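You operate a simulated robot arm through the tools that you are given. There is no shell and no other tool. Be economical: measure what you need, move in short steps, check, and stop when the job is done.

The job below is to be done with a simulated robot arm. You get a single attempt, and the scene is never put back.

TASK
Feed the buns tray and then the scones tray out of the magazine into the grey box.
Fine: they are the two lowest; use the purple slider and leave it back; the top tray stays in the magazine.

The check looks at the end state, three seconds after you hand in, the way a careful person would. Anything else that was tipped, shoved, dropped, spilled or broken makes it a failure.

THE ROBOT
A 6-joint arm with a two-finger parallel gripper, fixed in place. Base frame: the origin is at the foot of the arm, x ahead of it, y to its left, z up; the work surface is at about z = 0.9. Readings come in m, rad, newtons and seconds.
With the tool pointing down near the work surface it reaches from about 0.14 to 0.84 m from the base axis. Its first joint turns from -2.897 to 2.897 rad. Payload 3.91 kg.
The TCP is the grasp point between the finger pads, 0.03 m short of the fingertips. In the tool frame z runs along the fingers and y along their closing line. The gripper opens to 0.11 m. The fingers are 0.02 m wide and 0.01 m thick; the gripper's body (0.048 by 0.112 m) begins 0.055 m behind the TCP.
Orientation is that of the tool frame in the base frame, as a unit quaternion [w, x, y, z]. With the fingers straight down and closing along the base's y, the tool's x points along the base's -x, its y along +y and its z along -z.

THE INTERFACE
- The arm moves only by the tool jog_arm. Its argument "increments" is a list of rows, each a list of 7 numbers: the shift along the base's x, y, z in units of 500 mm (1.0 is 500 mm), then the turn, a rotation vector about the base's x, y, z in units of 60 degrees (1.0 is 60 degrees), then the finger opening in m, from 0 to 0.11. In form: [[x, y, z, ax, ay, az, jaw], ...]. A call has 1 to 8 rows; each row is the pose to reach, as a shift and turn from the pose commanded when the call began. A call with a number of a shift or a turn outside -1 to 1 is refused whole. Each row takes 0.2 s and may step no farther than 0.05 m and 0.15 rad from the row before; otherwise, or with a gripper value out of range, the whole call is refused. A pose out of reach is approached as far as the arm can. The call stops where the force on the tool passes 90 N (or 10 N more than at its start, if that is more) or the arm is blocked; 0.2 s more then pass. The fingers move at their own pace (about 0.108 m/s each) and stop on an object; they squeeze with about 44 N. The grip force told is the motor's: it shows also when the fingers shut on nothing. Time passes only in rows, and 0.2 s behind the last, so rows that repeat a pose let the fingers close. The reply holds the time, the measured pose of the TCP, the force on the tool along the base axes, the opening and the grip force, in the units named above and with some noise, with the torque about the TCP (base axes, N m) and any sound that the robot's microphone picked up.
- Cameras (640 x 400 px; columns grow to the right, rows downward): "scene" is fixed at [0.4008, 0.4984, 1.4796]; the picture's right is [-1.00, -0.06, 0.00], its down [-0.06, 0.95, -0.30] and it looks along [0.02, -0.30, -0.95] (base axes); focal length 217 px, centre (320, 200). "wrist" rides on the gripper at [0.077, 0.007, -0.114] in the tool frame; the picture's right is [-0.09, 1.00, 0.00], its down [-0.80, -0.07, -0.59] and it looks along [-0.59, -0.05, 0.80] (tool axes); focal length 270 px, centre (320, 200). There is no depth. A picture from a camera that has moved, and an enlarged one, comes with that camera's place and axes in the base frame and with its lens.
- get_image(camera): a new picture of that camera. It takes no simulated time.
- lift_body(by): slides the trunk up (or, below 0, down) by that many m; the arm rides with it, the base frame stays. It gives what a move gives, with no picture.
- enlarge(camera, box): a new picture of the part [left, top, right, bottom] of that camera's present view, enlarged. It takes no simulated time.
- close_job(): hands the job in; it is judged then, once.

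Work in short steps. Places have to be worked out from the pictures, the camera data and where the tool is seen: move nearer, look again, correct. Check each grasp and each placing, and mend what went wrong. You have 120 turns and 64 pictures in all, those below and enlarged ones among them. Open the gripper and draw the arm clear of the work before you hand the job in, unless the task says otherwise; then end with one line.

The tools are called after "Request:" by a JSON object that holds its "api" and its "payload". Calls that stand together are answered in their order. jog_arm: Moves the arm, as the interface text tells. Its arguments: {"type":"object","properties":{"increments":{"type":"array","items":{"type":"array","items":{"type":"number"}}}},"required":["increments"]} The other tools are called the same way: lift_body (by) slides the trunk up or down; get_image (camera) takes a picture; enlarge (camera, box) takes an enlarged picture of a part of a camera's view; close_job () hands the job in.

At the start:

```text
time_s: 0.0
eef_pos: [0.3408, 0.2752, 1.194]
orientation: [0.0, 0.001, 1.0, 0.0]
wrist_force: [0.1, 0.4, 0.3]
ft_torque: [0.02, -0.03, 0.0]
width: 0.11
grip_force: 0.1
trunk travel left (down, up): [-0.475, 0.065]
```

scene: 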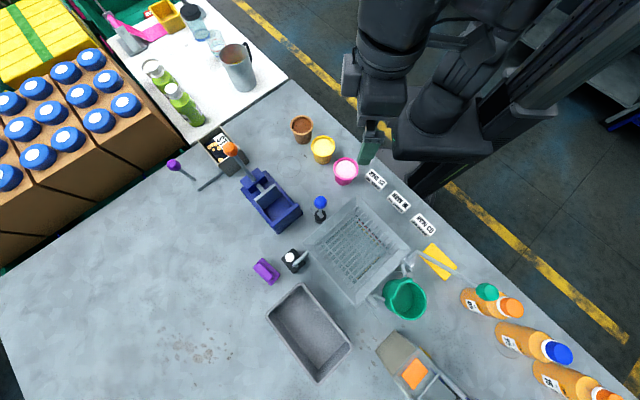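
wrist: 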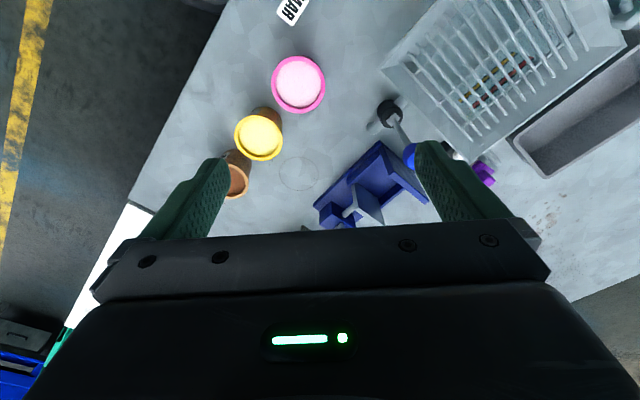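

I'll look closer at the middle of the scene, to identify the magazine, slider and grey box.

Request:
{"api": "enlarge", "payload": {"camera": "scene", "box": [220, 170, 480, 400]}}

Request:
{"api": "enlarge", "payload": {"camera": "scene", "box": [150, 100, 340, 240]}}

```text
1.74 times, centred on (350, 285) of scene
camera zoom: at [0.4008, 0.4984, 1.4796], right [-1.0, -0.06, 0.0], down [-0.06, 0.95, -0.3], along [0.02, -0.3, -0.95], focal length 377 px, centre (268, 52)
```

zoom: 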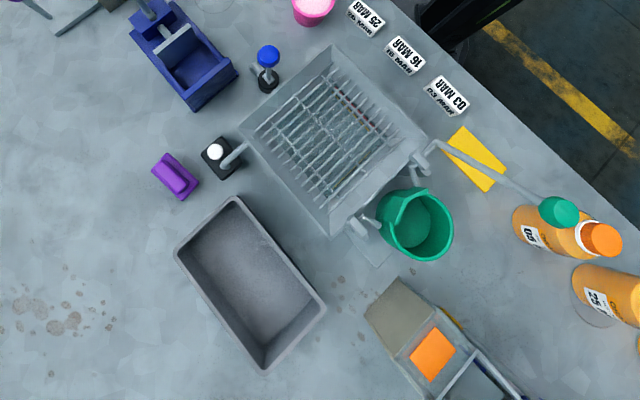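

```text
2.86 times, centred on (245, 170) of scene
camera zoom: at [0.4008, 0.4984, 1.4796], right [-1.0, -0.06, 0.0], down [-0.06, 0.95, -0.3], along [0.02, -0.3, -0.95], focal length 619 px, centre (534, 286)
```

zoom: 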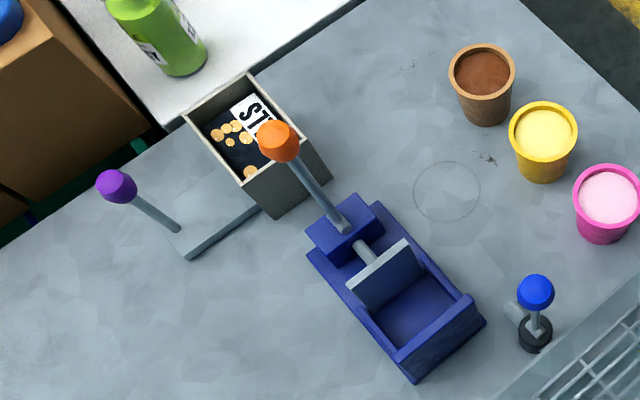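

Next the lower-right device and the area left of it.

Request:
{"api": "enlarge", "payload": {"camera": "scene", "box": [350, 310, 490, 400]}}

Request:
{"api": "enlarge", "payload": {"camera": "scene", "box": [155, 115, 255, 195]}}

```text
4.44 times, centred on (420, 355) of scene
camera zoom: at [0.4008, 0.4984, 1.4796], right [-1.0, -0.06, 0.0], down [-0.06, 0.95, -0.3], along [0.02, -0.3, -0.95], focal length 963 px, centre (-124, -489)
```

zoom: 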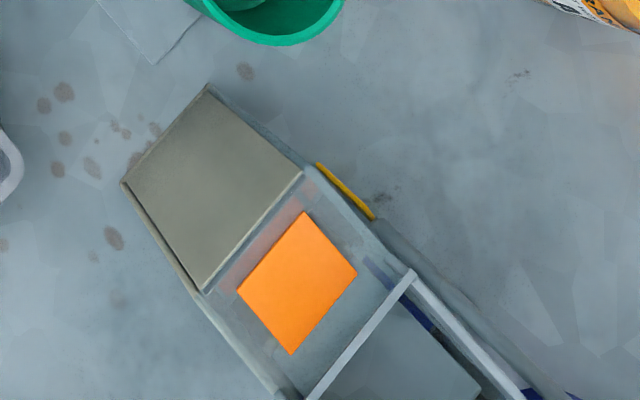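

```text
5.00 times, centred on (205, 155) of scene
camera zoom: at [0.4008, 0.4984, 1.4796], right [-1.0, -0.06, 0.0], down [-0.06, 0.95, -0.3], along [0.02, -0.3, -0.95], focal length 1084 px, centre (895, 425)
```

zoom: 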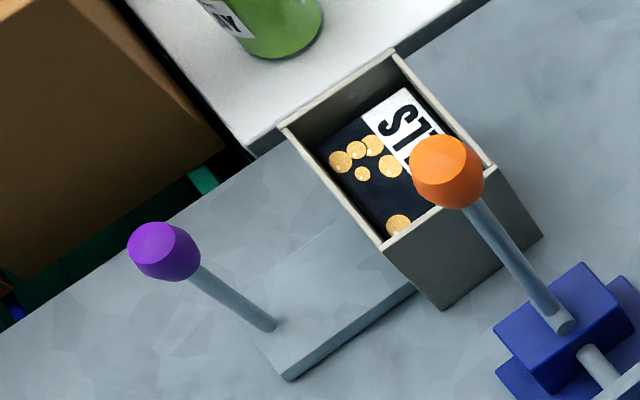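

The magazine (with the top tray showing) is near (0.7, 0.19) and the purple slider knob near (0.76, 0.29). I'll move the wrist camera so it looks at the magazine's near side, staying high.

Request:
{"api": "jog_arm", "payload": {"increments": [[0.044, -0.07, -0.01, 0, 0, 0, 0.11], [0.088, -0.14, -0.02, 0, 0, 0, 0.11], [0.132, -0.21, -0.04, 0, 0, 0, 0.11], [0.176, -0.28, -0.06, 0, 0, 0, 0.11], [0.22, -0.35, -0.08, 0, 0, 0, 0.11]]}}

Request:
{"api": "get_image", "payload": {"camera": "wrist"}}

```text
time_s: 1.2
eef_pos: [0.4528, 0.0997, 1.1545]
orientation: [0.0, -0.001, 1.0, 0.001]
wrist_force: [0.5, -0.4, 0.4]
ft_torque: [0.03, -0.04, 0.01]
width: 0.1101
grip_force: 0.2
trunk travel left (down, up): [-0.475, 0.065]
```

```text
57 pictures are left
camera wrist: at [0.3749, 0.1065, 1.2685], right [0.09, 1.0, 0.0], down [0.8, -0.07, 0.59], along [0.59, -0.05, -0.8], focal length 270 px, centre (320, 200)
```

wrist: 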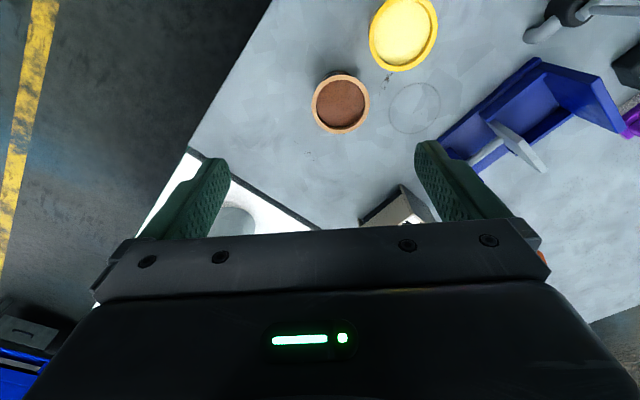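

The gripper covers the lower half of the wrist image, so I'll yaw 45° and then tilt the tool outward so the camera sees the magazine's far (exit) face.

Request:
{"api": "jog_arm", "payload": {"increments": [[0.039, -0.01, 0, 0, 0, 0.125, 0.11], [0.078, -0.02, 0, 0, 0, 0.25, 0.11], [0.117, -0.03, 0, 0, 0, 0.375, 0.11], [0.156, -0.04, 0, 0, 0, 0.5, 0.11], [0.195, -0.05, 0, 0, 0, 0.625, 0.11], [0.234, -0.06, 0, 0, 0, 0.75, 0.11]]}}

Request:
{"api": "jog_arm", "payload": {"increments": [[0, 0, 0, 0.1, -0.1, 0, 0.11], [0, 0, 0, 0.2, -0.2, 0, 0.11], [0, 0, 0, 0.3, -0.3, 0, 0.11], [0, 0, 0, 0.4, -0.4, 0, 0.11]]}}

Request:
{"api": "get_image", "payload": {"camera": "wrist"}}

```text
time_s: 2.6
eef_pos: [0.5685, 0.0703, 1.1548]
orientation: [-0.001, -0.384, 0.923, 0.0]
wrist_force: [-0.2, 0.1, -0.4]
ft_torque: [0.05, 0.03, -0.02]
width: 0.1101
grip_force: 0.1
trunk travel left (down, up): [-0.475, 0.065]
```

```text
time_s: 3.6
eef_pos: [0.5675, 0.0707, 1.1559]
orientation: [0.271, -0.367, 0.883, 0.112]
wrist_force: [0.2, -0.3, 0.3]
ft_torque: [-0.01, 0.01, -0.02]
width: 0.11
grip_force: 0.1
trunk travel left (down, up): [-0.475, 0.065]
```

```text
56 pictures are left
camera wrist: at [0.472, -0.0147, 1.206], right [-0.65, 0.76, 0.05], down [0.28, 0.18, 0.94], along [0.7, 0.63, -0.33], focal length 270 px, centre (320, 200)
```

wrist: 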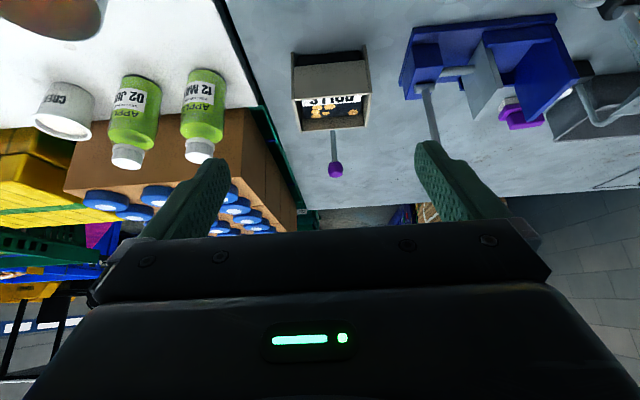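

The magazine is seen (upside down) with its exit slot at the bottom; I enlarge it.

Request:
{"api": "enlarge", "payload": {"camera": "wrist", "box": [260, 20, 420, 190]}}

```text
2.35 times, centred on (340, 105) of wrist
camera zoom: at [0.472, -0.0147, 1.206], right [-0.65, 0.76, 0.05], down [0.28, 0.18, 0.94], along [0.7, 0.63, -0.33], focal length 636 px, centre (273, 424)
```

zoom: 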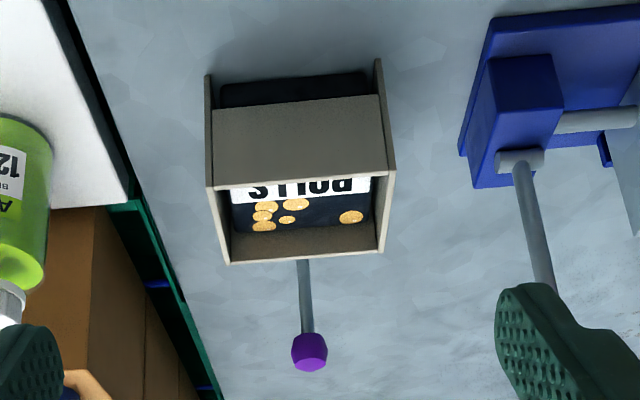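

Measured: magazine is ~0.10 × 0.07 m, rim z≈0.978, slot ~0.02 high facing (-0.7,-0.7); purple knob near (0.777, 0.29, 1.0). Untilt and move high toward the knob to look again.

Request:
{"api": "jog_arm", "payload": {"increments": [[0, 0, 0, -0.1, 0.1, 0, 0.11], [0, 0, 0, -0.2, 0.2, 0, 0.11], [0, 0, 0, -0.3, 0.3, 0, 0.11], [0, 0, 0, -0.4, 0.4, 0, 0.11]]}}

Request:
{"api": "jog_arm", "payload": {"increments": [[0.06, 0.064, 0, 0, 0, 0, 0.11], [0.12, 0.128, 0, 0, 0, 0, 0.11], [0.18, 0.192, 0, 0, 0, 0, 0.11], [0.24, 0.256, 0, 0, 0, 0, 0.11], [0.3, 0.32, 0, 0, 0, 0, 0.11], [0.36, 0.38, 0, 0, 0, 0, 0.11]]}}

Request:
{"api": "get_image", "payload": {"camera": "wrist"}}

Request:
{"api": "get_image", "payload": {"camera": "scene"}}

```text
time_s: 4.6
eef_pos: [0.5681, 0.0703, 1.1548]
orientation: [-0.002, -0.383, 0.924, -0.001]
wrist_force: [0.0, 0.1, 0.0]
ft_torque: [-0.02, 0.0, -0.03]
width: 0.1101
grip_force: 0.1
trunk travel left (down, up): [-0.475, 0.065]
```

```text
time_s: 6.0
eef_pos: [0.7467, 0.2594, 1.1517]
orientation: [0.0, -0.382, 0.924, 0.0]
wrist_force: [-0.8, -0.2, 0.1]
ft_torque: [-0.05, 0.02, -0.05]
width: 0.1097
grip_force: 0.0
out of reach, approached as far as the arm can: row 6
trunk travel left (down, up): [-0.475, 0.065]
```

```text
54 pictures are left
camera wrist: at [0.6864, 0.2108, 1.2654], right [-0.64, 0.77, 0.0], down [0.62, 0.52, 0.59], along [0.45, 0.38, -0.81], focal length 270 px, centre (320, 200)
```

wrist: 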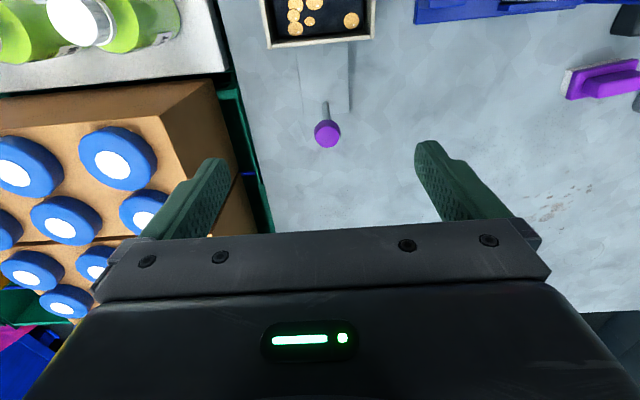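

```text
53 pictures are left
```

scene: 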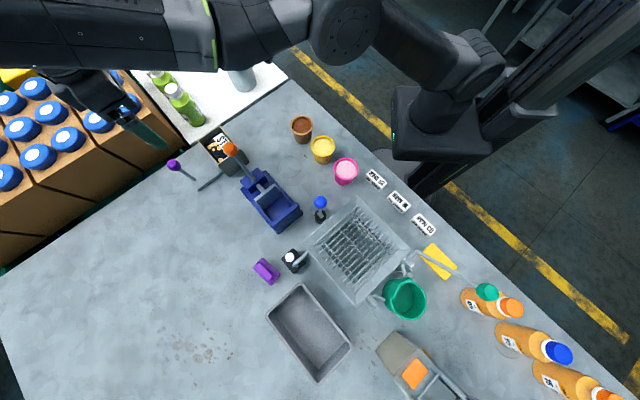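

Knob now located at about (0.768, 0.288, 1.0), cartons ~7 cm clear of the finger. Lower with fingers straddling but still above the knob, then centre over it and look.

Request:
{"api": "jog_arm", "payload": {"increments": [[0, 0, -0.06, 0, 0, 0, 0.08], [0.01, 0.01, -0.12, 0, 0, 0, 0.08], [0.03, 0.04, -0.16, 0, 0, 0, 0.08], [0.042, 0.057, -0.18, 0, 0, 0, 0.08]]}}

Request:
{"api": "get_image", "payload": {"camera": "wrist"}}

```text
time_s: 7.0
eef_pos: [0.7666, 0.2884, 1.0621]
orientation: [0.0, -0.383, 0.924, 0.0]
wrist_force: [-0.4, -0.5, -1.1]
ft_torque: [-0.01, -0.02, -0.01]
width: 0.0799
grip_force: 0.0
trunk travel left (down, up): [-0.475, 0.065]
```

```text
52 pictures are left
camera wrist: at [0.707, 0.2384, 1.1764], right [-0.64, 0.77, 0.0], down [0.62, 0.52, 0.59], along [0.46, 0.38, -0.8], focal length 270 px, centre (320, 200)
```

wrist: 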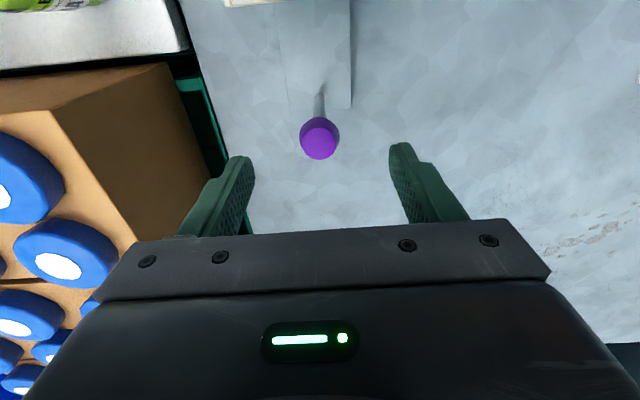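

The knob sits right under the TCP (~(0.768, 0.289)). Descend onto it and close gently by waiting.

Request:
{"api": "jog_arm", "payload": {"increments": [[0, 0, -0.064, 0, 0, 0, 0.08], [0.002, 0, -0.124, 0, 0, 0, 0.08], [0.002, 0, -0.124, 0, 0, 0, 0.04], [0.002, 0, -0.124, 0, 0, 0, 0.015], [0.002, 0, -0.124, 0, 0, 0, 0.0], [0.002, 0, -0.124, 0, 0, 0, 0.0]]}}

Request:
{"api": "enlarge", "payload": {"camera": "wrist", "box": [200, 0, 440, 250]}}

```text
time_s: 8.4
eef_pos: [0.7676, 0.2866, 1.0012]
orientation: [0.0, -0.384, 0.924, 0.0]
wrist_force: [-2.1, -0.9, -1.4]
ft_torque: [0.19, -0.12, -0.05]
width: 0.027
grip_force: 44.4
trunk travel left (down, up): [-0.475, 0.065]
```

```text
1.60 times, centred on (320, 125) of wrist
camera zoom: at [0.7071, 0.238, 1.1152], right [-0.64, 0.77, 0.0], down [0.62, 0.52, 0.59], along [0.46, 0.38, -0.8], focal length 432 px, centre (320, 320)
```

zoom: 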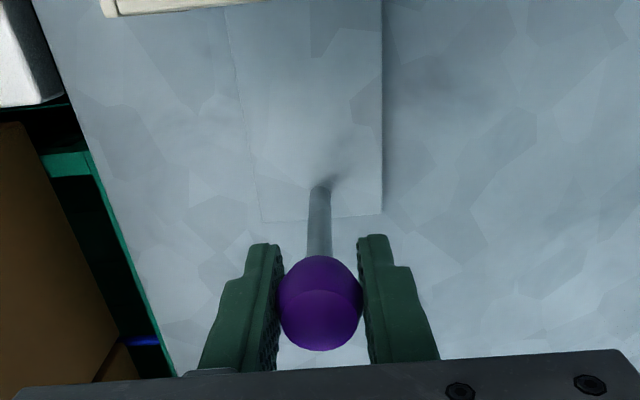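

Knob gripped (27 mm). Push slowly toward the magazine 2.5 cm and watch the force.

Request:
{"api": "jog_arm", "payload": {"increments": [[-0.0095, -0.0094, 0, 0, 0, 0, 0.0], [-0.019, -0.0188, 0, 0, 0, 0, 0.0], [-0.0285, -0.0281, 0, 0, 0, 0, 0.0], [-0.0355, -0.035, 0, 0, 0, 0, 0.0]]}}

```text
time_s: 9.4
eef_pos: [0.7497, 0.2702, 1.0018]
orientation: [-0.001, -0.383, 0.924, 0.0]
wrist_force: [2.3, 0.3, -0.1]
ft_torque: [0.04, -0.08, 0.02]
width: 0.027
grip_force: 44.7
trunk travel left (down, up): [-0.475, 0.065]
```

Slides freely with little force. Continue 4 cm further.

Request:
{"api": "jog_arm", "payload": {"increments": [[-0.0095, -0.0094, 0, 0, 0, 0, 0.0], [-0.019, -0.0188, 0, 0, 0, 0, 0.0], [-0.0285, -0.0281, 0, 0, 0, 0, 0.0], [-0.038, -0.0375, 0, 0, 0, 0, 0.0], [-0.0475, -0.047, 0, 0, 0, 0, 0.0], [-0.057, -0.0562, 0, 0, 0, 0, 0.0]]}}

Request:
{"api": "get_image", "payload": {"camera": "wrist"}}

Request:
{"api": "enlarge", "payload": {"camera": "scene", "box": [155, 75, 315, 195]}}

```text
time_s: 10.8
eef_pos: [0.7209, 0.2402, 1.0019]
orientation: [0.0, -0.382, 0.924, 0.0]
wrist_force: [3.6, -3.5, 3.1]
ft_torque: [0.04, -0.04, 0.02]
width: 0.0269
grip_force: 44.8
trunk travel left (down, up): [-0.475, 0.065]
```

```text
50 pictures are left
camera wrist: at [0.6609, 0.1919, 1.1151], right [-0.64, 0.77, 0.0], down [0.62, 0.52, 0.59], along [0.46, 0.38, -0.8], focal length 270 px, centre (320, 200)
```

wrist: 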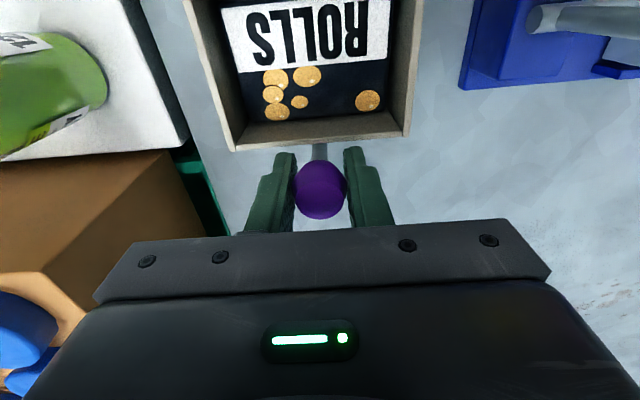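

```text
3.33 times, centred on (235, 135) of scene
camera zoom: at [0.4008, 0.4984, 1.4796], right [-1.0, -0.06, 0.0], down [-0.06, 0.95, -0.3], along [0.02, -0.3, -0.95], focal length 722 px, centre (603, 417)
```

zoom: 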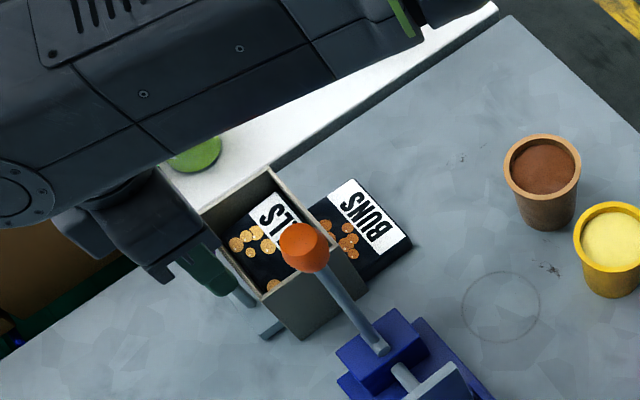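

BUNS tray is out ~58 mm. I'll push 4 mm more, carefully, then release the knob and rise (slider stays in while I fetch the tray, so the stack can't drop onto its edge).

Request:
{"api": "jog_arm", "payload": {"increments": [[-0.003, -0.003, 0, 0, 0, 0, 0.0], [-0.006, -0.006, 0, 0, 0, 0, 0.0], [-0.006, -0.006, 0, 0, 0, 0, 0.0]]}}

Request:
{"api": "enlarge", "payload": {"camera": "wrist", "box": [180, 0, 440, 240]}}

```text
time_s: 11.6
eef_pos: [0.7205, 0.24, 1.0011]
orientation: [0.002, -0.384, 0.923, 0.001]
wrist_force: [21.7, 4.1, 8.4]
ft_torque: [0.07, -0.09, 0.1]
width: 0.0266
grip_force: 45.1
trunk travel left (down, up): [-0.475, 0.065]
```

```text
1.67 times, centred on (310, 120) of wrist
camera zoom: at [0.6597, 0.1907, 1.1149], right [-0.64, 0.77, 0.0], down [0.61, 0.52, 0.6], along [0.46, 0.38, -0.8], focal length 450 px, centre (337, 333)
```

zoom: 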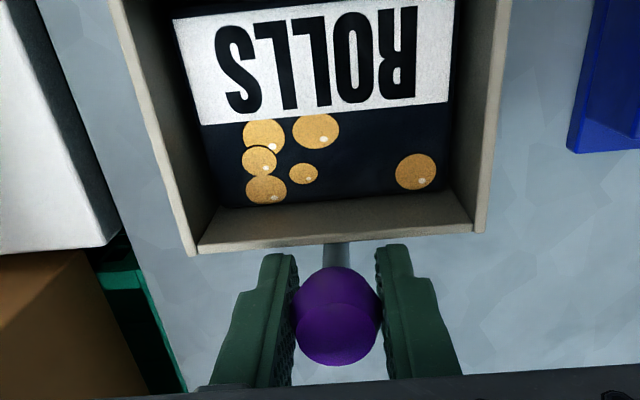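

End of travel reached (force 22 N, no more movement). Ease back the command, release and rise.

Request:
{"api": "jog_arm", "payload": {"increments": [[0.005, 0.005, 0, 0, 0, 0, 0.0], [0.005, 0.005, 0, 0, 0, 0, 0.04], [0.005, 0.005, 0, 0, 0, 0, 0.07], [0.005, 0.005, 0, 0, 0, 0, 0.08], [0.005, 0.005, 0.09, 0, 0, 0, 0.08], [0.005, 0.005, 0.18, 0, 0, 0, 0.08], [0.005, 0.005, 0.24, 0, 0, 0, 0.08]]}}

Request:
{"api": "enlarge", "payload": {"camera": "scene", "box": [155, 75, 315, 195]}}

```text
time_s: 13.2
eef_pos: [0.7193, 0.2421, 1.1218]
orientation: [0.0, -0.382, 0.924, 0.0]
wrist_force: [0.0, -0.9, 0.1]
ft_torque: [-0.04, -0.04, 0.01]
width: 0.0801
grip_force: 0.1
trunk travel left (down, up): [-0.475, 0.065]
```

```text
3.33 times, centred on (235, 135) of scene
camera zoom: at [0.4008, 0.4984, 1.4796], right [-1.0, -0.06, 0.0], down [-0.06, 0.95, -0.3], along [0.02, -0.3, -0.95], focal length 722 px, centre (603, 417)
```

zoom: 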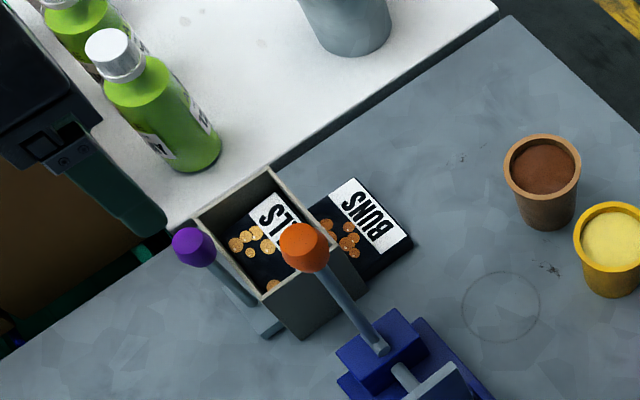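

BUNS fully out, slider released. Move above the tray (about (0.64, 0.153)) staying high, and check clearance to the orange lever.

Request:
{"api": "jog_arm", "payload": {"increments": [[-0.05, -0.05, 0.02, 0, 0, 0, 0.11], [-0.11, -0.11, 0.02, 0, 0, 0, 0.11], [-0.165, -0.18, 0.02, 0, 0, 0, 0.11]]}}

Request:
{"api": "get_image", "payload": {"camera": "wrist"}}

Request:
{"api": "enlarge", "payload": {"camera": "scene", "box": [155, 75, 315, 195]}}

```text
time_s: 14.0
eef_pos: [0.6359, 0.1496, 1.1314]
orientation: [0.0, -0.384, 0.924, 0.0]
wrist_force: [0.0, 0.4, -0.1]
ft_torque: [-0.01, 0.01, 0.0]
width: 0.1098
grip_force: 0.0
trunk travel left (down, up): [-0.475, 0.065]
```

```text
46 pictures are left
camera wrist: at [0.5752, 0.1016, 1.2458], right [-0.64, 0.77, 0.0], down [0.62, 0.52, 0.6], along [0.46, 0.38, -0.8], focal length 270 px, centre (320, 200)
```

wrist: 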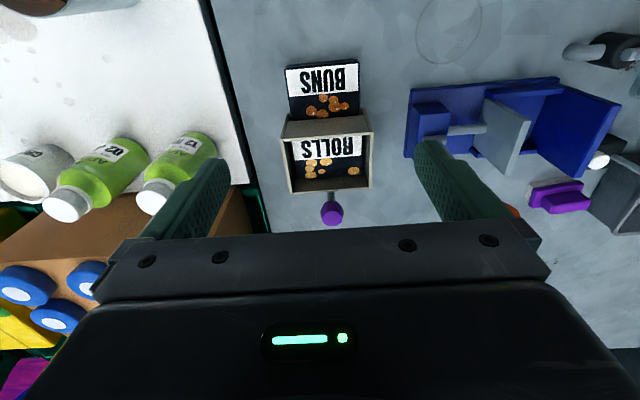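

```text
3.33 times, centred on (235, 135) of scene
camera zoom: at [0.4008, 0.4984, 1.4796], right [-1.0, -0.06, 0.0], down [-0.06, 0.95, -0.3], along [0.02, -0.3, -0.95], focal length 722 px, centre (603, 417)
```

zoom: 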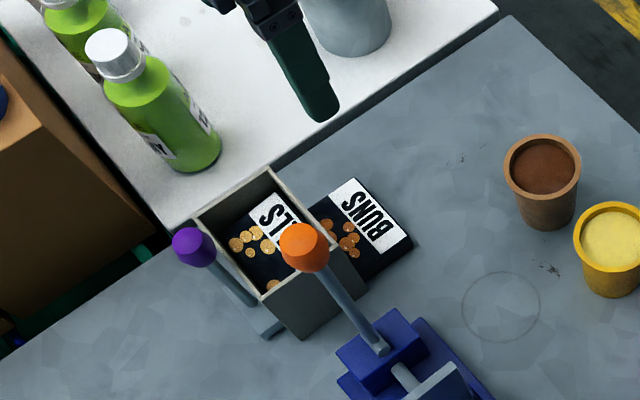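

The orange lever is actually vertical near (0.585, 0.29), well clear. The BUNS tray is aligned with the jaws (centre ≈ (0.643, 0.157)); descend with open jaws to just above the table.

Request:
{"api": "jog_arm", "payload": {"increments": [[0.006, 0.006, -0.08, 0, 0, 0, 0.11], [0.008, 0.008, -0.17, 0, 0, 0, 0.11], [0.008, 0.008, -0.26, 0, 0, 0, 0.11], [0.008, 0.008, -0.32, 0, 0, 0, 0.11]]}}

Request:
{"api": "get_image", "payload": {"camera": "wrist"}}

```text
time_s: 15.0
eef_pos: [0.641, 0.1567, 0.972]
orientation: [0.0, -0.383, 0.924, 0.0]
wrist_force: [-0.4, -0.9, 0.4]
ft_torque: [-0.02, -0.03, 0.01]
width: 0.1102
grip_force: 0.2
trunk travel left (down, up): [-0.475, 0.065]
```

```text
44 pictures are left
camera wrist: at [0.581, 0.1071, 1.0855], right [-0.64, 0.77, 0.0], down [0.62, 0.52, 0.59], along [0.46, 0.38, -0.8], focal length 270 px, centre (320, 200)
```

wrist: 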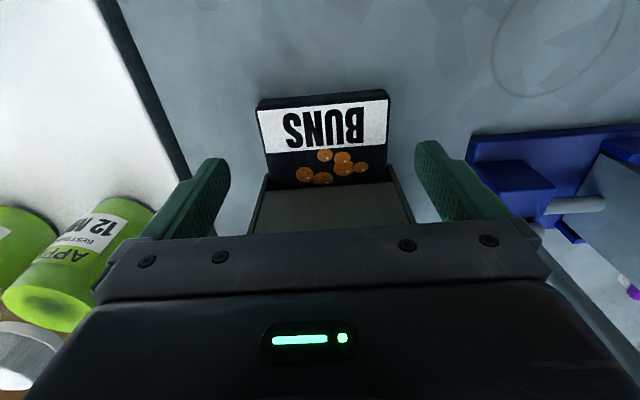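

TCP is centred on the tray both ways. Go down the remaining 38 mm and close.

Request:
{"api": "jog_arm", "payload": {"increments": [[0, 0, -0.04, 0, 0, 0, 0.11], [0, 0, -0.076, 0, 0, 0, 0.11], [0, 0, -0.076, 0, 0, 0, 0.09], [0, 0, -0.076, 0, 0, 0, 0.075], [0, 0, -0.076, 0, 0, 0, 0.065], [0, 0, -0.076, 0, 0, 0, 0.065]]}}

Request:
{"api": "get_image", "payload": {"camera": "wrist"}}

```text
time_s: 16.4
eef_pos: [0.6411, 0.1548, 0.9324]
orientation: [-0.001, -0.382, 0.924, -0.001]
wrist_force: [-1.9, 1.1, 0.0]
ft_torque: [-0.02, 0.02, 0.0]
width: 0.0841
grip_force: 44.2
trunk travel left (down, up): [-0.475, 0.065]
```

```text
43 pictures are left
camera wrist: at [0.5813, 0.1067, 1.0469], right [-0.64, 0.77, 0.0], down [0.62, 0.52, 0.59], along [0.46, 0.38, -0.8], focal length 270 px, centre (320, 200)
```

wrist: 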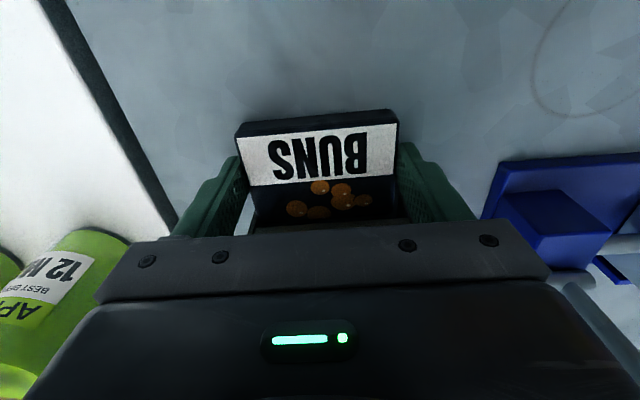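

Tray gripped (84 mm). Draw it straight out 3 cm, then lift high.

Request:
{"api": "jog_arm", "payload": {"increments": [[-0.021, -0.02, 0.003, 0, 0, 0, 0.065], [-0.043, -0.041, 0.006, 0, 0, 0, 0.065], [-0.045, -0.043, 0.09, 0, 0, 0, 0.065], [-0.045, -0.043, 0.18, 0, 0, 0, 0.065], [-0.045, -0.043, 0.27, 0, 0, 0, 0.065], [-0.045, -0.043, 0.36, 0, 0, 0, 0.065], [-0.045, -0.043, 0.45, 0, 0, 0, 0.065], [-0.045, -0.043, 0.54, 0, 0, 0, 0.065]]}}

Request:
{"api": "get_image", "payload": {"camera": "scene"}}

```text
time_s: 18.2
eef_pos: [0.6177, 0.134, 1.204]
orientation: [0.0, -0.383, 0.924, 0.0]
wrist_force: [0.9, 0.5, -0.7]
ft_torque: [-0.02, 0.0, -0.02]
width: 0.0841
grip_force: 44.0
trunk travel left (down, up): [-0.475, 0.065]
```

```text
42 pictures are left
```

scene: 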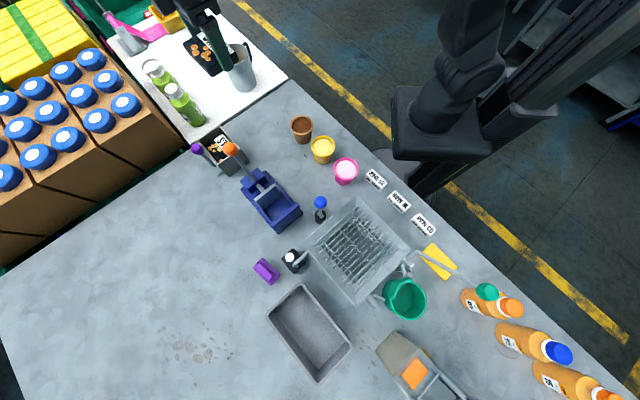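

Tray held level. Move at height toward the grey box, in a line above everything, to look at it.

Request:
{"api": "jog_arm", "payload": {"increments": [[-0.03, 0.085, 0, 0, 0, 0, 0.065], [-0.06, 0.17, 0, 0, 0, 0, 0.065], [-0.09, 0.255, 0, 0, 0, 0, 0.065], [-0.12, 0.34, 0, 0, 0, 0, 0.065], [-0.15, 0.425, 0, 0, 0, 0, 0.065], [-0.18, 0.51, 0, 0, 0, 0, 0.065], [-0.21, 0.595, 0, 0, 0, 0, 0.065], [-0.24, 0.68, 0, 0, 0, 0, 0.065]]}}

Request:
{"api": "get_image", "payload": {"camera": "wrist"}}

```text
time_s: 20.0
eef_pos: [0.498, 0.4757, 1.2036]
orientation: [0.001, -0.384, 0.923, -0.001]
wrist_force: [1.1, 0.2, -0.5]
ft_torque: [-0.06, 0.01, 0.03]
width: 0.0842
grip_force: 44.6
trunk travel left (down, up): [-0.475, 0.065]
```

```text
41 pictures are left
camera wrist: at [0.437, 0.4259, 1.3172], right [-0.64, 0.77, 0.0], down [0.62, 0.52, 0.59], along [0.46, 0.38, -0.8], focal length 270 px, centre (320, 200)
```

wrist: 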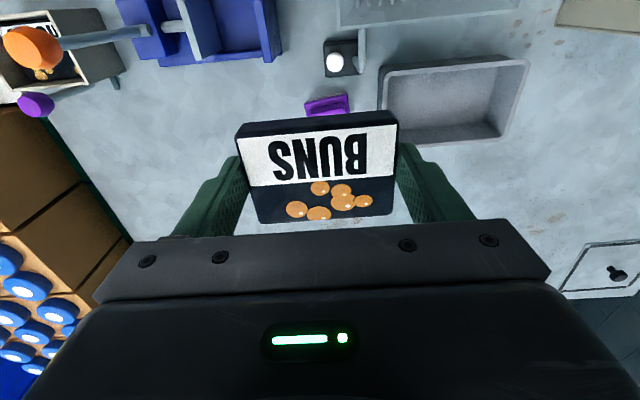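

The box is visible; enlarge to measure its rim and floor.

Request:
{"api": "enlarge", "payload": {"camera": "wrist", "box": [360, 40, 560, 165]}}

Request:
{"api": "enlarge", "payload": {"camera": "scene", "box": [240, 250, 380, 400]}}

```text
3.20 times, centred on (460, 102) of wrist
camera zoom: at [0.437, 0.4259, 1.3172], right [-0.64, 0.77, 0.0], down [0.62, 0.52, 0.59], along [0.46, 0.38, -0.8], focal length 865 px, centre (-128, 512)
```

zoom: 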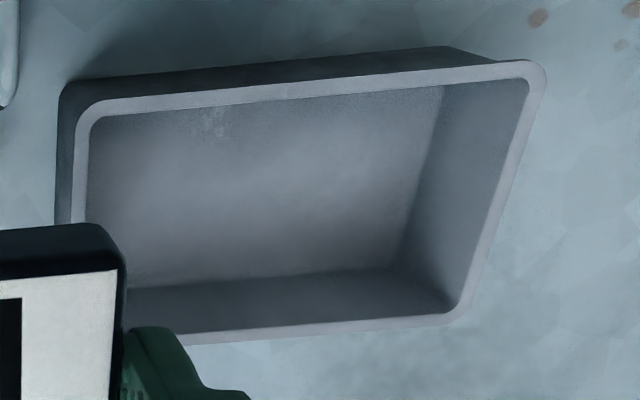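

```text
2.67 times, centred on (310, 325) of scene
camera zoom: at [0.4008, 0.4984, 1.4796], right [-1.0, -0.06, 0.0], down [-0.06, 0.95, -0.3], along [0.02, -0.3, -0.95], focal length 578 px, centre (347, -133)
```

zoom: 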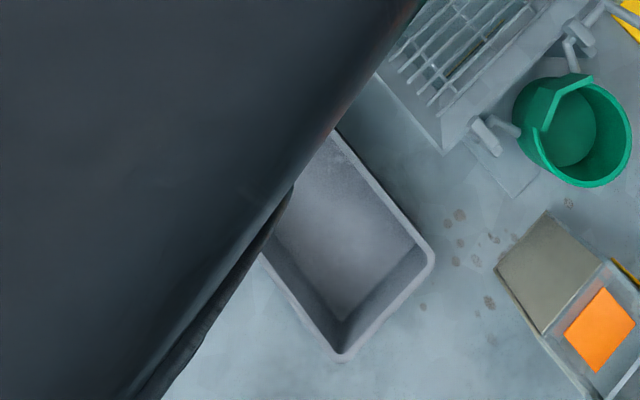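

Rim z≈0.98, box centre ≈ (0.417, 0.617), long axis along my jaw line; interior ≈0.085×0.153, so the trays will go in the middle, one on the other. Move over the centre at moderate height and check.

Request:
{"api": "jog_arm", "payload": {"increments": [[-0.032, 0.056, -0.02, 0, 0, 0, 0.065], [-0.064, 0.112, -0.05, 0, 0, 0, 0.065], [-0.1, 0.17, -0.09, 0, 0, 0, 0.065], [-0.13, 0.226, -0.13, 0, 0, 0, 0.065], [-0.162, 0.283, -0.17, 0, 0, 0, 0.065]]}}

Request:
{"api": "get_image", "payload": {"camera": "wrist"}}

Request:
{"api": "get_image", "payload": {"camera": "scene"}}

```text
time_s: 21.2
eef_pos: [0.4176, 0.6158, 1.1175]
orientation: [0.0, -0.383, 0.924, 0.0]
wrist_force: [0.3, 0.5, -1.3]
ft_torque: [0.01, 0.03, -0.02]
width: 0.0839
grip_force: 44.2
trunk travel left (down, up): [-0.475, 0.065]
```

```text
38 pictures are left
camera wrist: at [0.3574, 0.5674, 1.2314], right [-0.64, 0.77, 0.0], down [0.62, 0.52, 0.59], along [0.46, 0.38, -0.8], focal length 270 px, centre (320, 200)
```

wrist: 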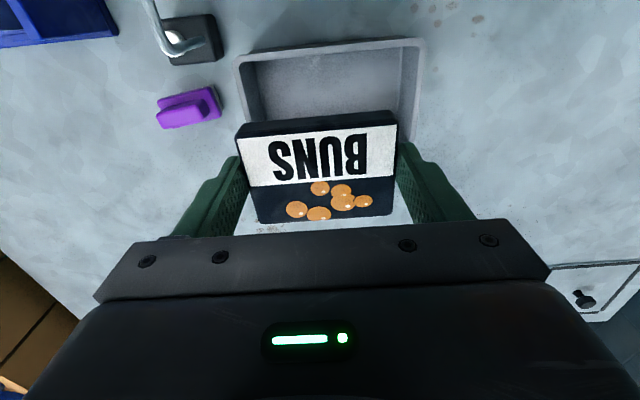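

```text
37 pictures are left
```

scene: 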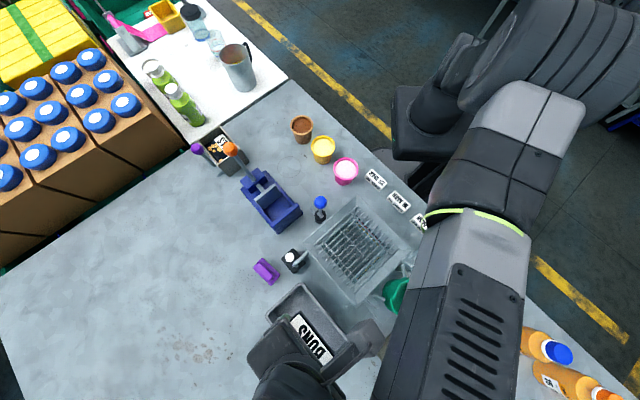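

Nearly centred; shift ~5 mm along the box length, and lower until the tray is just above the rim, then look.

Request:
{"api": "jog_arm", "payload": {"increments": [[-0.008, 0.01, -0.06, 0, 0, 0, 0.065], [-0.008, 0.01, -0.12, 0, 0, 0, 0.065], [-0.008, 0.01, -0.18, 0, 0, 0, 0.065]]}}

Request:
{"api": "get_image", "payload": {"camera": "wrist"}}

Request:
{"api": "enlarge", "payload": {"camera": "scene", "box": [230, 260, 400, 400]}}

```text
time_s: 22.0
eef_pos: [0.4142, 0.6197, 1.0268]
orientation: [-0.001, -0.383, 0.924, 0.001]
wrist_force: [-0.6, -0.1, -0.4]
ft_torque: [-0.01, 0.02, 0.01]
width: 0.0837
grip_force: 43.9
trunk travel left (down, up): [-0.475, 0.065]
```

```text
36 pictures are left
camera wrist: at [0.3539, 0.5717, 1.1413], right [-0.64, 0.77, 0.0], down [0.62, 0.52, 0.59], along [0.46, 0.38, -0.8], focal length 270 px, centre (320, 200)
```

wrist: 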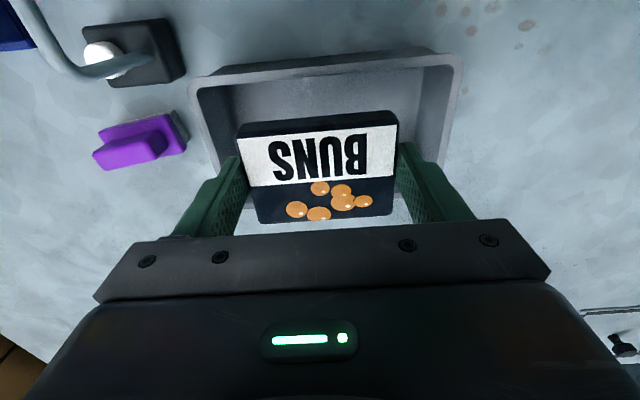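

```text
2.86 times, centred on (315, 330) of scene
camera zoom: at [0.4008, 0.4984, 1.4796], right [-1.0, -0.06, 0.0], down [-0.06, 0.95, -0.3], along [0.02, -0.3, -0.95], focal length 619 px, centre (334, -171)
```

zoom: 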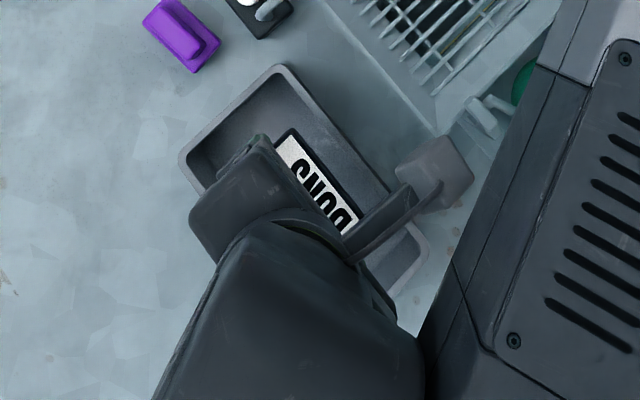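

Tray will clear the rim walls; shift a few mm and lower to about 0.97.

Request:
{"api": "jog_arm", "payload": {"increments": [[-0.004, 0.01, -0.03, 0, 0, 0, 0.065], [-0.004, 0.01, -0.07, 0, 0, 0, 0.065], [-0.004, 0.01, -0.11, 0, 0, 0, 0.065]]}}

Request:
{"api": "enlarge", "payload": {"camera": "wrist", "box": [140, 20, 520, 260]}}

```text
time_s: 22.8
eef_pos: [0.412, 0.6269, 0.9716]
orientation: [0.001, -0.382, 0.924, 0.0]
wrist_force: [-0.3, -0.3, -1.0]
ft_torque: [0.0, 0.0, -0.02]
width: 0.0839
grip_force: 44.5
trunk travel left (down, up): [-0.475, 0.065]
```

```text
1.67 times, centred on (330, 140) of wrist
camera zoom: at [0.3518, 0.5764, 1.0869], right [-0.64, 0.77, 0.0], down [0.62, 0.52, 0.59], along [0.46, 0.38, -0.8], focal length 450 px, centre (303, 300)
```

zoom: 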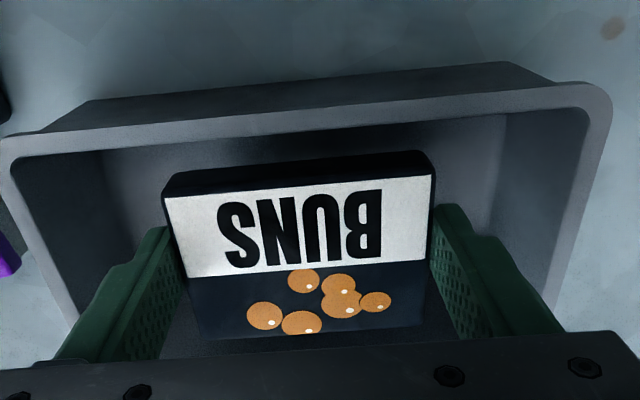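

Nicely inside the walls. Lower in 4 mm steps until it touches the floor.

Request:
{"api": "jog_arm", "payload": {"increments": [[0, 0, -0.008, 0, 0, 0, 0.065], [0, 0, -0.016, 0, 0, 0, 0.065], [0, 0, -0.024, 0, 0, 0, 0.065]]}}

```text
time_s: 23.6
eef_pos: [0.4111, 0.6239, 0.9609]
orientation: [0.0, -0.383, 0.924, 0.0]
wrist_force: [0.2, -0.1, -0.8]
ft_torque: [-0.03, -0.02, -0.02]
width: 0.084
grip_force: 44.2
trunk travel left (down, up): [-0.475, 0.065]
```

Request:
{"api": "jog_arm", "payload": {"increments": [[0, 0, -0.008, 0, 0, 0, 0.065], [0, 0, -0.016, 0, 0, 0, 0.065], [0, 0, -0.024, 0, 0, 0, 0.065]]}}

```text
time_s: 24.4
eef_pos: [0.4122, 0.626, 0.9491]
orientation: [0.0, -0.382, 0.924, 0.0]
wrist_force: [0.1, 0.6, -0.7]
ft_torque: [-0.04, -0.02, -0.02]
width: 0.0839
grip_force: 44.0
trunk travel left (down, up): [-0.475, 0.065]
```

Still no contact; continue in small steps.

Request:
{"api": "jog_arm", "payload": {"increments": [[0, 0, -0.006, 0, 0, 0, 0.065], [0, 0, -0.012, 0, 0, 0, 0.065], [0, 0, -0.016, 0, 0, 0, 0.065]]}}

```text
time_s: 25.2
eef_pos: [0.4123, 0.6256, 0.9403]
orientation: [-0.001, -0.382, 0.924, 0.0]
wrist_force: [-0.1, 0.0, -1.6]
ft_torque: [0.04, 0.03, 0.0]
width: 0.0841
grip_force: 44.0
trunk travel left (down, up): [-0.475, 0.065]
```

Close to the box floor now (~0.904 expected). Two more 2 mm steps.

Request:
{"api": "jog_arm", "payload": {"increments": [[0, 0, -0.004, 0, 0, 0, 0.065], [0, 0, -0.007, 0, 0, 0, 0.065]]}}

```text
time_s: 25.8
eef_pos: [0.4117, 0.6253, 0.9381]
orientation: [-0.001, -0.383, 0.924, -0.001]
wrist_force: [-0.6, -0.7, -0.8]
ft_torque: [0.02, -0.01, -0.01]
width: 0.0842
grip_force: 44.6
trunk travel left (down, up): [-0.475, 0.065]
```

Request:
{"api": "jog_arm", "payload": {"increments": [[0, 0, -0.004, 0, 0, 0, 0.065], [0, 0, -0.006, 0, 0, 0, 0.065]]}}

```text
time_s: 26.4
eef_pos: [0.4122, 0.6246, 0.9364]
orientation: [0.002, -0.383, 0.924, 0.001]
wrist_force: [1.1, 0.2, 11.7]
ft_torque: [-0.25, 0.17, 0.01]
width: 0.0837
grip_force: 43.9
trunk travel left (down, up): [-0.475, 0.065]
```

Contact (12 N upward). Release by opening modestly, then rise straight up.

Request:
{"api": "jog_arm", "payload": {"increments": [[0, 0, 0.002, 0, 0, 0, 0.1], [0, 0, 0.002, 0, 0, 0, 0.1], [0, 0, 0.04, 0, 0, 0, 0.1], [0, 0, 0.12, 0, 0, 0, 0.1], [0, 0, 0.21, 0, 0, 0, 0.1], [0, 0, 0.3, 0, 0, 0, 0.1], [0, 0, 0.39, 0, 0, 0, 0.1], [0, 0, 0.48, 0, 0, 0, 0.1]]}}

Request:
{"api": "get_image", "payload": {"camera": "wrist"}}

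```text
time_s: 28.2
eef_pos: [0.4126, 0.6254, 1.1737]
orientation: [-0.001, -0.383, 0.924, 0.0]
wrist_force: [0.1, 0.1, -0.6]
ft_torque: [0.02, 0.04, 0.02]
width: 0.0998
grip_force: 0.2
trunk travel left (down, up): [-0.475, 0.065]
```

```text
33 pictures are left
camera wrist: at [0.3522, 0.5754, 1.2885], right [-0.64, 0.77, 0.0], down [0.62, 0.52, 0.59], along [0.46, 0.38, -0.8], focal length 270 px, centre (320, 200)
```

wrist: 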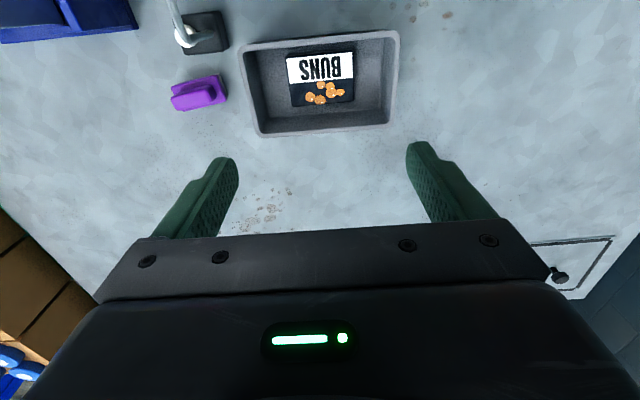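

BUNS lies flat in the box. Return at height to the slider knob (now at about (0.7205, 0.240)).

Request:
{"api": "jog_arm", "payload": {"increments": [[0.06, -0.075, 0.02, 0, 0, 0, 0.08], [0.12, -0.15, 0.02, 0, 0, 0, 0.08], [0.18, -0.225, 0.02, 0, 0, 0, 0.08], [0.24, -0.3, 0.02, 0, 0, 0, 0.08], [0.3, -0.375, 0.02, 0, 0, 0, 0.08], [0.36, -0.45, 0.02, 0, 0, 0, 0.08], [0.42, -0.525, 0.02, 0, 0, 0, 0.08], [0.48, -0.6, 0.02, 0, 0, 0, 0.08]]}}

Request:
{"api": "jog_arm", "payload": {"increments": [[0.06, -0.075, -0.02, 0, 0, 0, 0.08], [0.135, -0.17, -0.06, 0, 0, 0, 0.08], [0.135, -0.17, -0.12, 0, 0, 0, 0.08], [0.135, -0.17, -0.19, 0, 0, 0, 0.08], [0.135, -0.17, -0.24, 0, 0, 0, 0.08]]}}

Request:
{"api": "get_image", "payload": {"camera": "wrist"}}

```text
time_s: 30.0
eef_pos: [0.6525, 0.3246, 1.1866]
orientation: [0.001, -0.383, 0.924, 0.0]
wrist_force: [-0.1, -0.4, 0.6]
ft_torque: [0.04, 0.01, -0.01]
width: 0.08
grip_force: 0.0
trunk travel left (down, up): [-0.475, 0.065]
```

```text
refused: row 2 steps farther than a row can; nothing moved
```

```text
32 pictures are left
camera wrist: at [0.5927, 0.2767, 1.2988], right [-0.64, 0.77, 0.0], down [0.62, 0.52, 0.59], along [0.46, 0.38, -0.8], focal length 270 px, centre (320, 200)
```

wrist: 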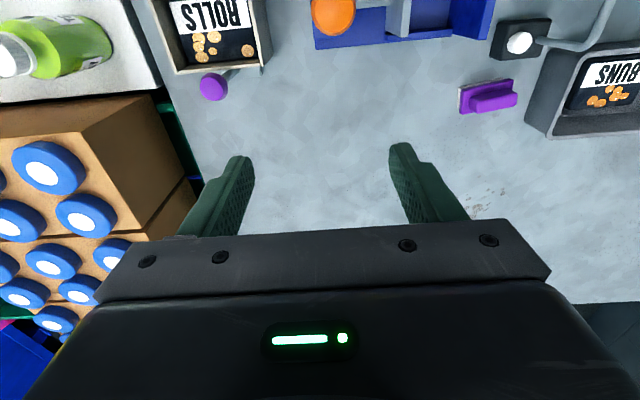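

A row was too long; redo in smaller steps.

Request:
{"api": "jog_arm", "payload": {"increments": [[0.05, -0.06, -0.02, 0, 0, 0, 0.08], [0.1, -0.12, -0.05, 0, 0, 0, 0.08], [0.136, -0.169, -0.09, 0, 0, 0, 0.08], [0.136, -0.169, -0.17, 0, 0, 0, 0.08], [0.136, -0.169, -0.24, 0, 0, 0, 0.08]]}}

Request:
{"api": "get_image", "payload": {"camera": "wrist"}}

```text
time_s: 31.2
eef_pos: [0.7196, 0.2417, 1.065]
orientation: [0.001, -0.383, 0.924, 0.001]
wrist_force: [-0.7, 0.7, 0.4]
ft_torque: [-0.02, 0.03, 0.01]
width: 0.0798
grip_force: 0.1
trunk travel left (down, up): [-0.475, 0.065]
```

```text
31 pictures are left
camera wrist: at [0.6603, 0.1921, 1.1792], right [-0.64, 0.77, 0.0], down [0.62, 0.52, 0.59], along [0.46, 0.38, -0.8], focal length 270 px, centre (320, 200)
```

wrist: 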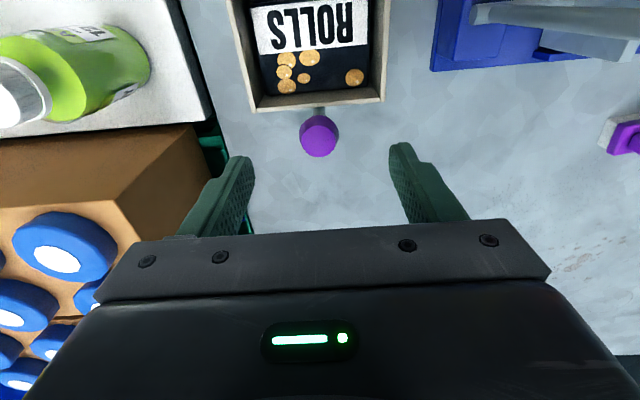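

Knob is centred the same way as before. Descend and grip.

Request:
{"api": "jog_arm", "payload": {"increments": [[0.002, 0, -0.064, 0, 0, 0, 0.08], [0.002, 0, -0.124, 0, 0, 0, 0.08], [0.002, 0, -0.124, 0, 0, 0, 0.04], [0.002, 0, -0.124, 0, 0, 0, 0.015], [0.002, 0, -0.124, 0, 0, 0, 0.0], [0.002, 0, -0.124, 0, 0, 0, 0.0]]}}

```text
time_s: 32.6
eef_pos: [0.7211, 0.2403, 1.0025]
orientation: [-0.001, -0.384, 0.923, 0.0]
wrist_force: [-1.4, 0.9, -3.7]
ft_torque: [0.3, -0.33, -0.01]
width: 0.0269
grip_force: 45.0
trunk travel left (down, up): [-0.475, 0.065]
```

Gripped. Pull the slider back to its original position (0.7676, 0.2868).

Request:
{"api": "jog_arm", "payload": {"increments": [[0.016, 0.016, 0, 0, 0, 0, 0.0], [0.032, 0.032, 0, 0, 0, 0, 0.0], [0.048, 0.048, 0, 0, 0, 0, 0.0], [0.064, 0.064, 0, 0, 0, 0, 0.0], [0.08, 0.08, 0, 0, 0, 0, 0.0], [0.094, 0.093, 0, 0, 0, 0, 0.0], [0.094, 0.093, 0, 0, 0, 0, 0.0]]}}

Request:
{"api": "get_image", "payload": {"camera": "wrist"}}

Request:
{"api": "enlarge", "payload": {"camera": "scene", "box": [155, 75, 315, 195]}}

```text
time_s: 34.2
eef_pos: [0.7679, 0.286, 1.0018]
orientation: [0.0, -0.383, 0.924, 0.001]
wrist_force: [-6.5, -0.4, -0.6]
ft_torque: [-0.27, 0.29, -0.01]
width: 0.0268
grip_force: 44.7
trunk travel left (down, up): [-0.475, 0.065]
```

```text
30 pictures are left
camera wrist: at [0.7074, 0.2384, 1.1164], right [-0.64, 0.77, 0.0], down [0.62, 0.52, 0.59], along [0.46, 0.38, -0.8], focal length 270 px, centre (320, 200)
```

wrist: 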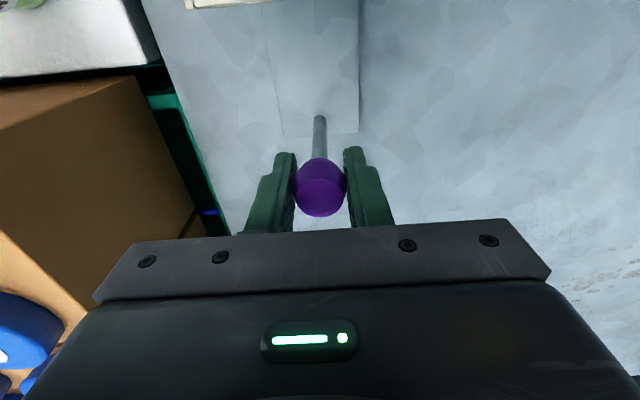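

```text
3.33 times, centred on (235, 135) of scene
camera zoom: at [0.4008, 0.4984, 1.4796], right [-1.0, -0.06, 0.0], down [-0.06, 0.95, -0.3], along [0.02, -0.3, -0.95], focal length 722 px, centre (603, 417)
```

zoom: 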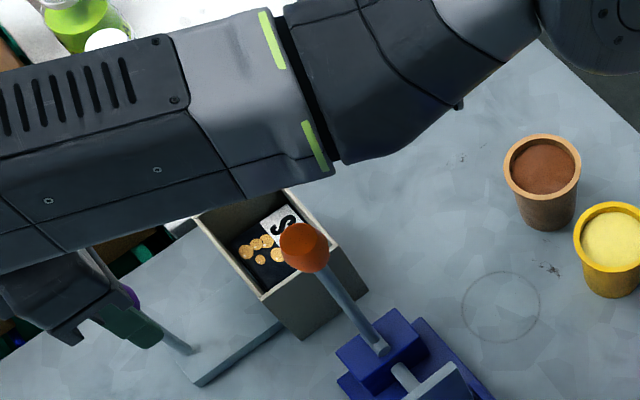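

Slider is fully back and the stack has dropped a step. Push the slider in again to the end.

Request:
{"api": "jog_arm", "payload": {"increments": [[-0.012, -0.012, 0, 0, 0, 0, 0.0], [-0.024, -0.024, 0, 0, 0, 0, 0.0], [-0.036, -0.036, 0, 0, 0, 0, 0.0], [-0.048, -0.048, 0, 0, 0, 0, 0.0], [-0.06, -0.06, 0, 0, 0, 0, 0.0], [-0.072, -0.072, 0, 0, 0, 0, 0.0], [-0.084, -0.083, 0, 0, 0, 0, 0.0], [-0.096, -0.094, 0, 0, 0, 0, 0.0]]}}

Request:
{"api": "enlarge", "payload": {"camera": "scene", "box": [155, 75, 315, 195]}}

```text
time_s: 36.0
eef_pos: [0.7208, 0.2402, 1.0022]
orientation: [0.0, -0.382, 0.924, -0.001]
wrist_force: [-0.5, 3.7, 2.3]
ft_torque: [-0.27, 0.28, -0.05]
width: 0.0268
grip_force: 44.9
trunk travel left (down, up): [-0.475, 0.065]
```

```text
3.33 times, centred on (235, 135) of scene
camera zoom: at [0.4008, 0.4984, 1.4796], right [-1.0, -0.06, 0.0], down [-0.06, 0.95, -0.3], along [0.02, -0.3, -0.95], focal length 722 px, centre (603, 417)
```

zoom: 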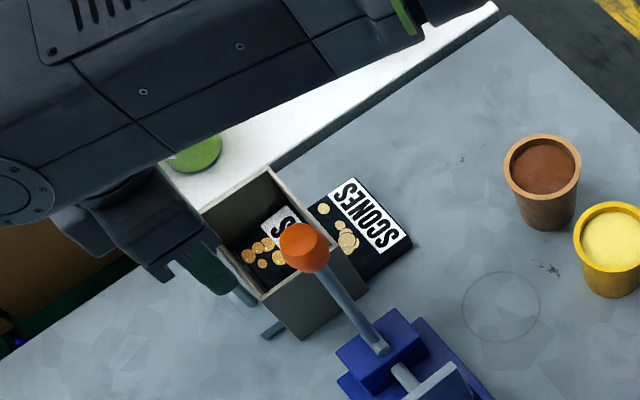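

SCONES is out. Release the knob, rise, and move over the tray as before.

Request:
{"api": "jog_arm", "payload": {"increments": [[0, 0, 0, 0, 0, 0, 0.04], [0, 0, 0, 0, 0, 0, 0.07], [0, 0, 0, 0, 0, 0, 0.08], [0, 0, 0.09, 0, 0, 0, 0.08], [0, 0, 0.18, 0, 0, 0, 0.08], [0, 0, 0.25, 0, 0, 0, 0.08]]}}

Request:
{"api": "jog_arm", "payload": {"increments": [[-0.055, -0.055, 0.01, 0, 0, 0, 0.11], [-0.11, -0.115, 0.01, 0, 0, 0, 0.11], [-0.16, -0.17, 0.01, 0, 0, 0, 0.11], [-0.16, -0.17, -0.08, 0, 0, 0, 0.11], [-0.16, -0.17, -0.17, 0, 0, 0, 0.11], [-0.16, -0.17, -0.26, 0, 0, 0, 0.11], [-0.16, -0.17, -0.31, 0, 0, 0, 0.11]]}}

Request:
{"api": "get_image", "payload": {"camera": "wrist"}}

```text
time_s: 37.4
eef_pos: [0.7208, 0.2397, 1.1287]
orientation: [0.0, -0.383, 0.924, 0.0]
wrist_force: [0.5, 0.7, 0.8]
ft_torque: [-0.01, 0.01, 0.0]
width: 0.0802
grip_force: 0.0
trunk travel left (down, up): [-0.475, 0.065]
```

```text
time_s: 39.0
eef_pos: [0.6399, 0.1534, 0.9731]
orientation: [0.0, -0.383, 0.924, 0.0]
wrist_force: [-0.1, -0.2, 0.2]
ft_torque: [0.01, 0.01, 0.01]
width: 0.11
grip_force: 0.0
trunk travel left (down, up): [-0.475, 0.065]
```

```text
27 pictures are left
camera wrist: at [0.5801, 0.1057, 1.086], right [-0.64, 0.77, 0.0], down [0.62, 0.52, 0.59], along [0.46, 0.38, -0.8], focal length 270 px, centre (320, 200)
```

wrist: 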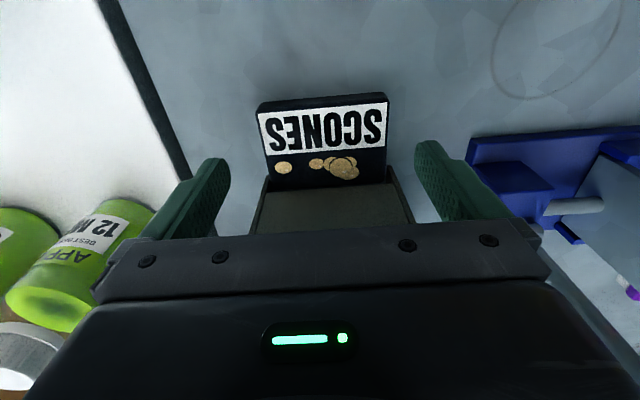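

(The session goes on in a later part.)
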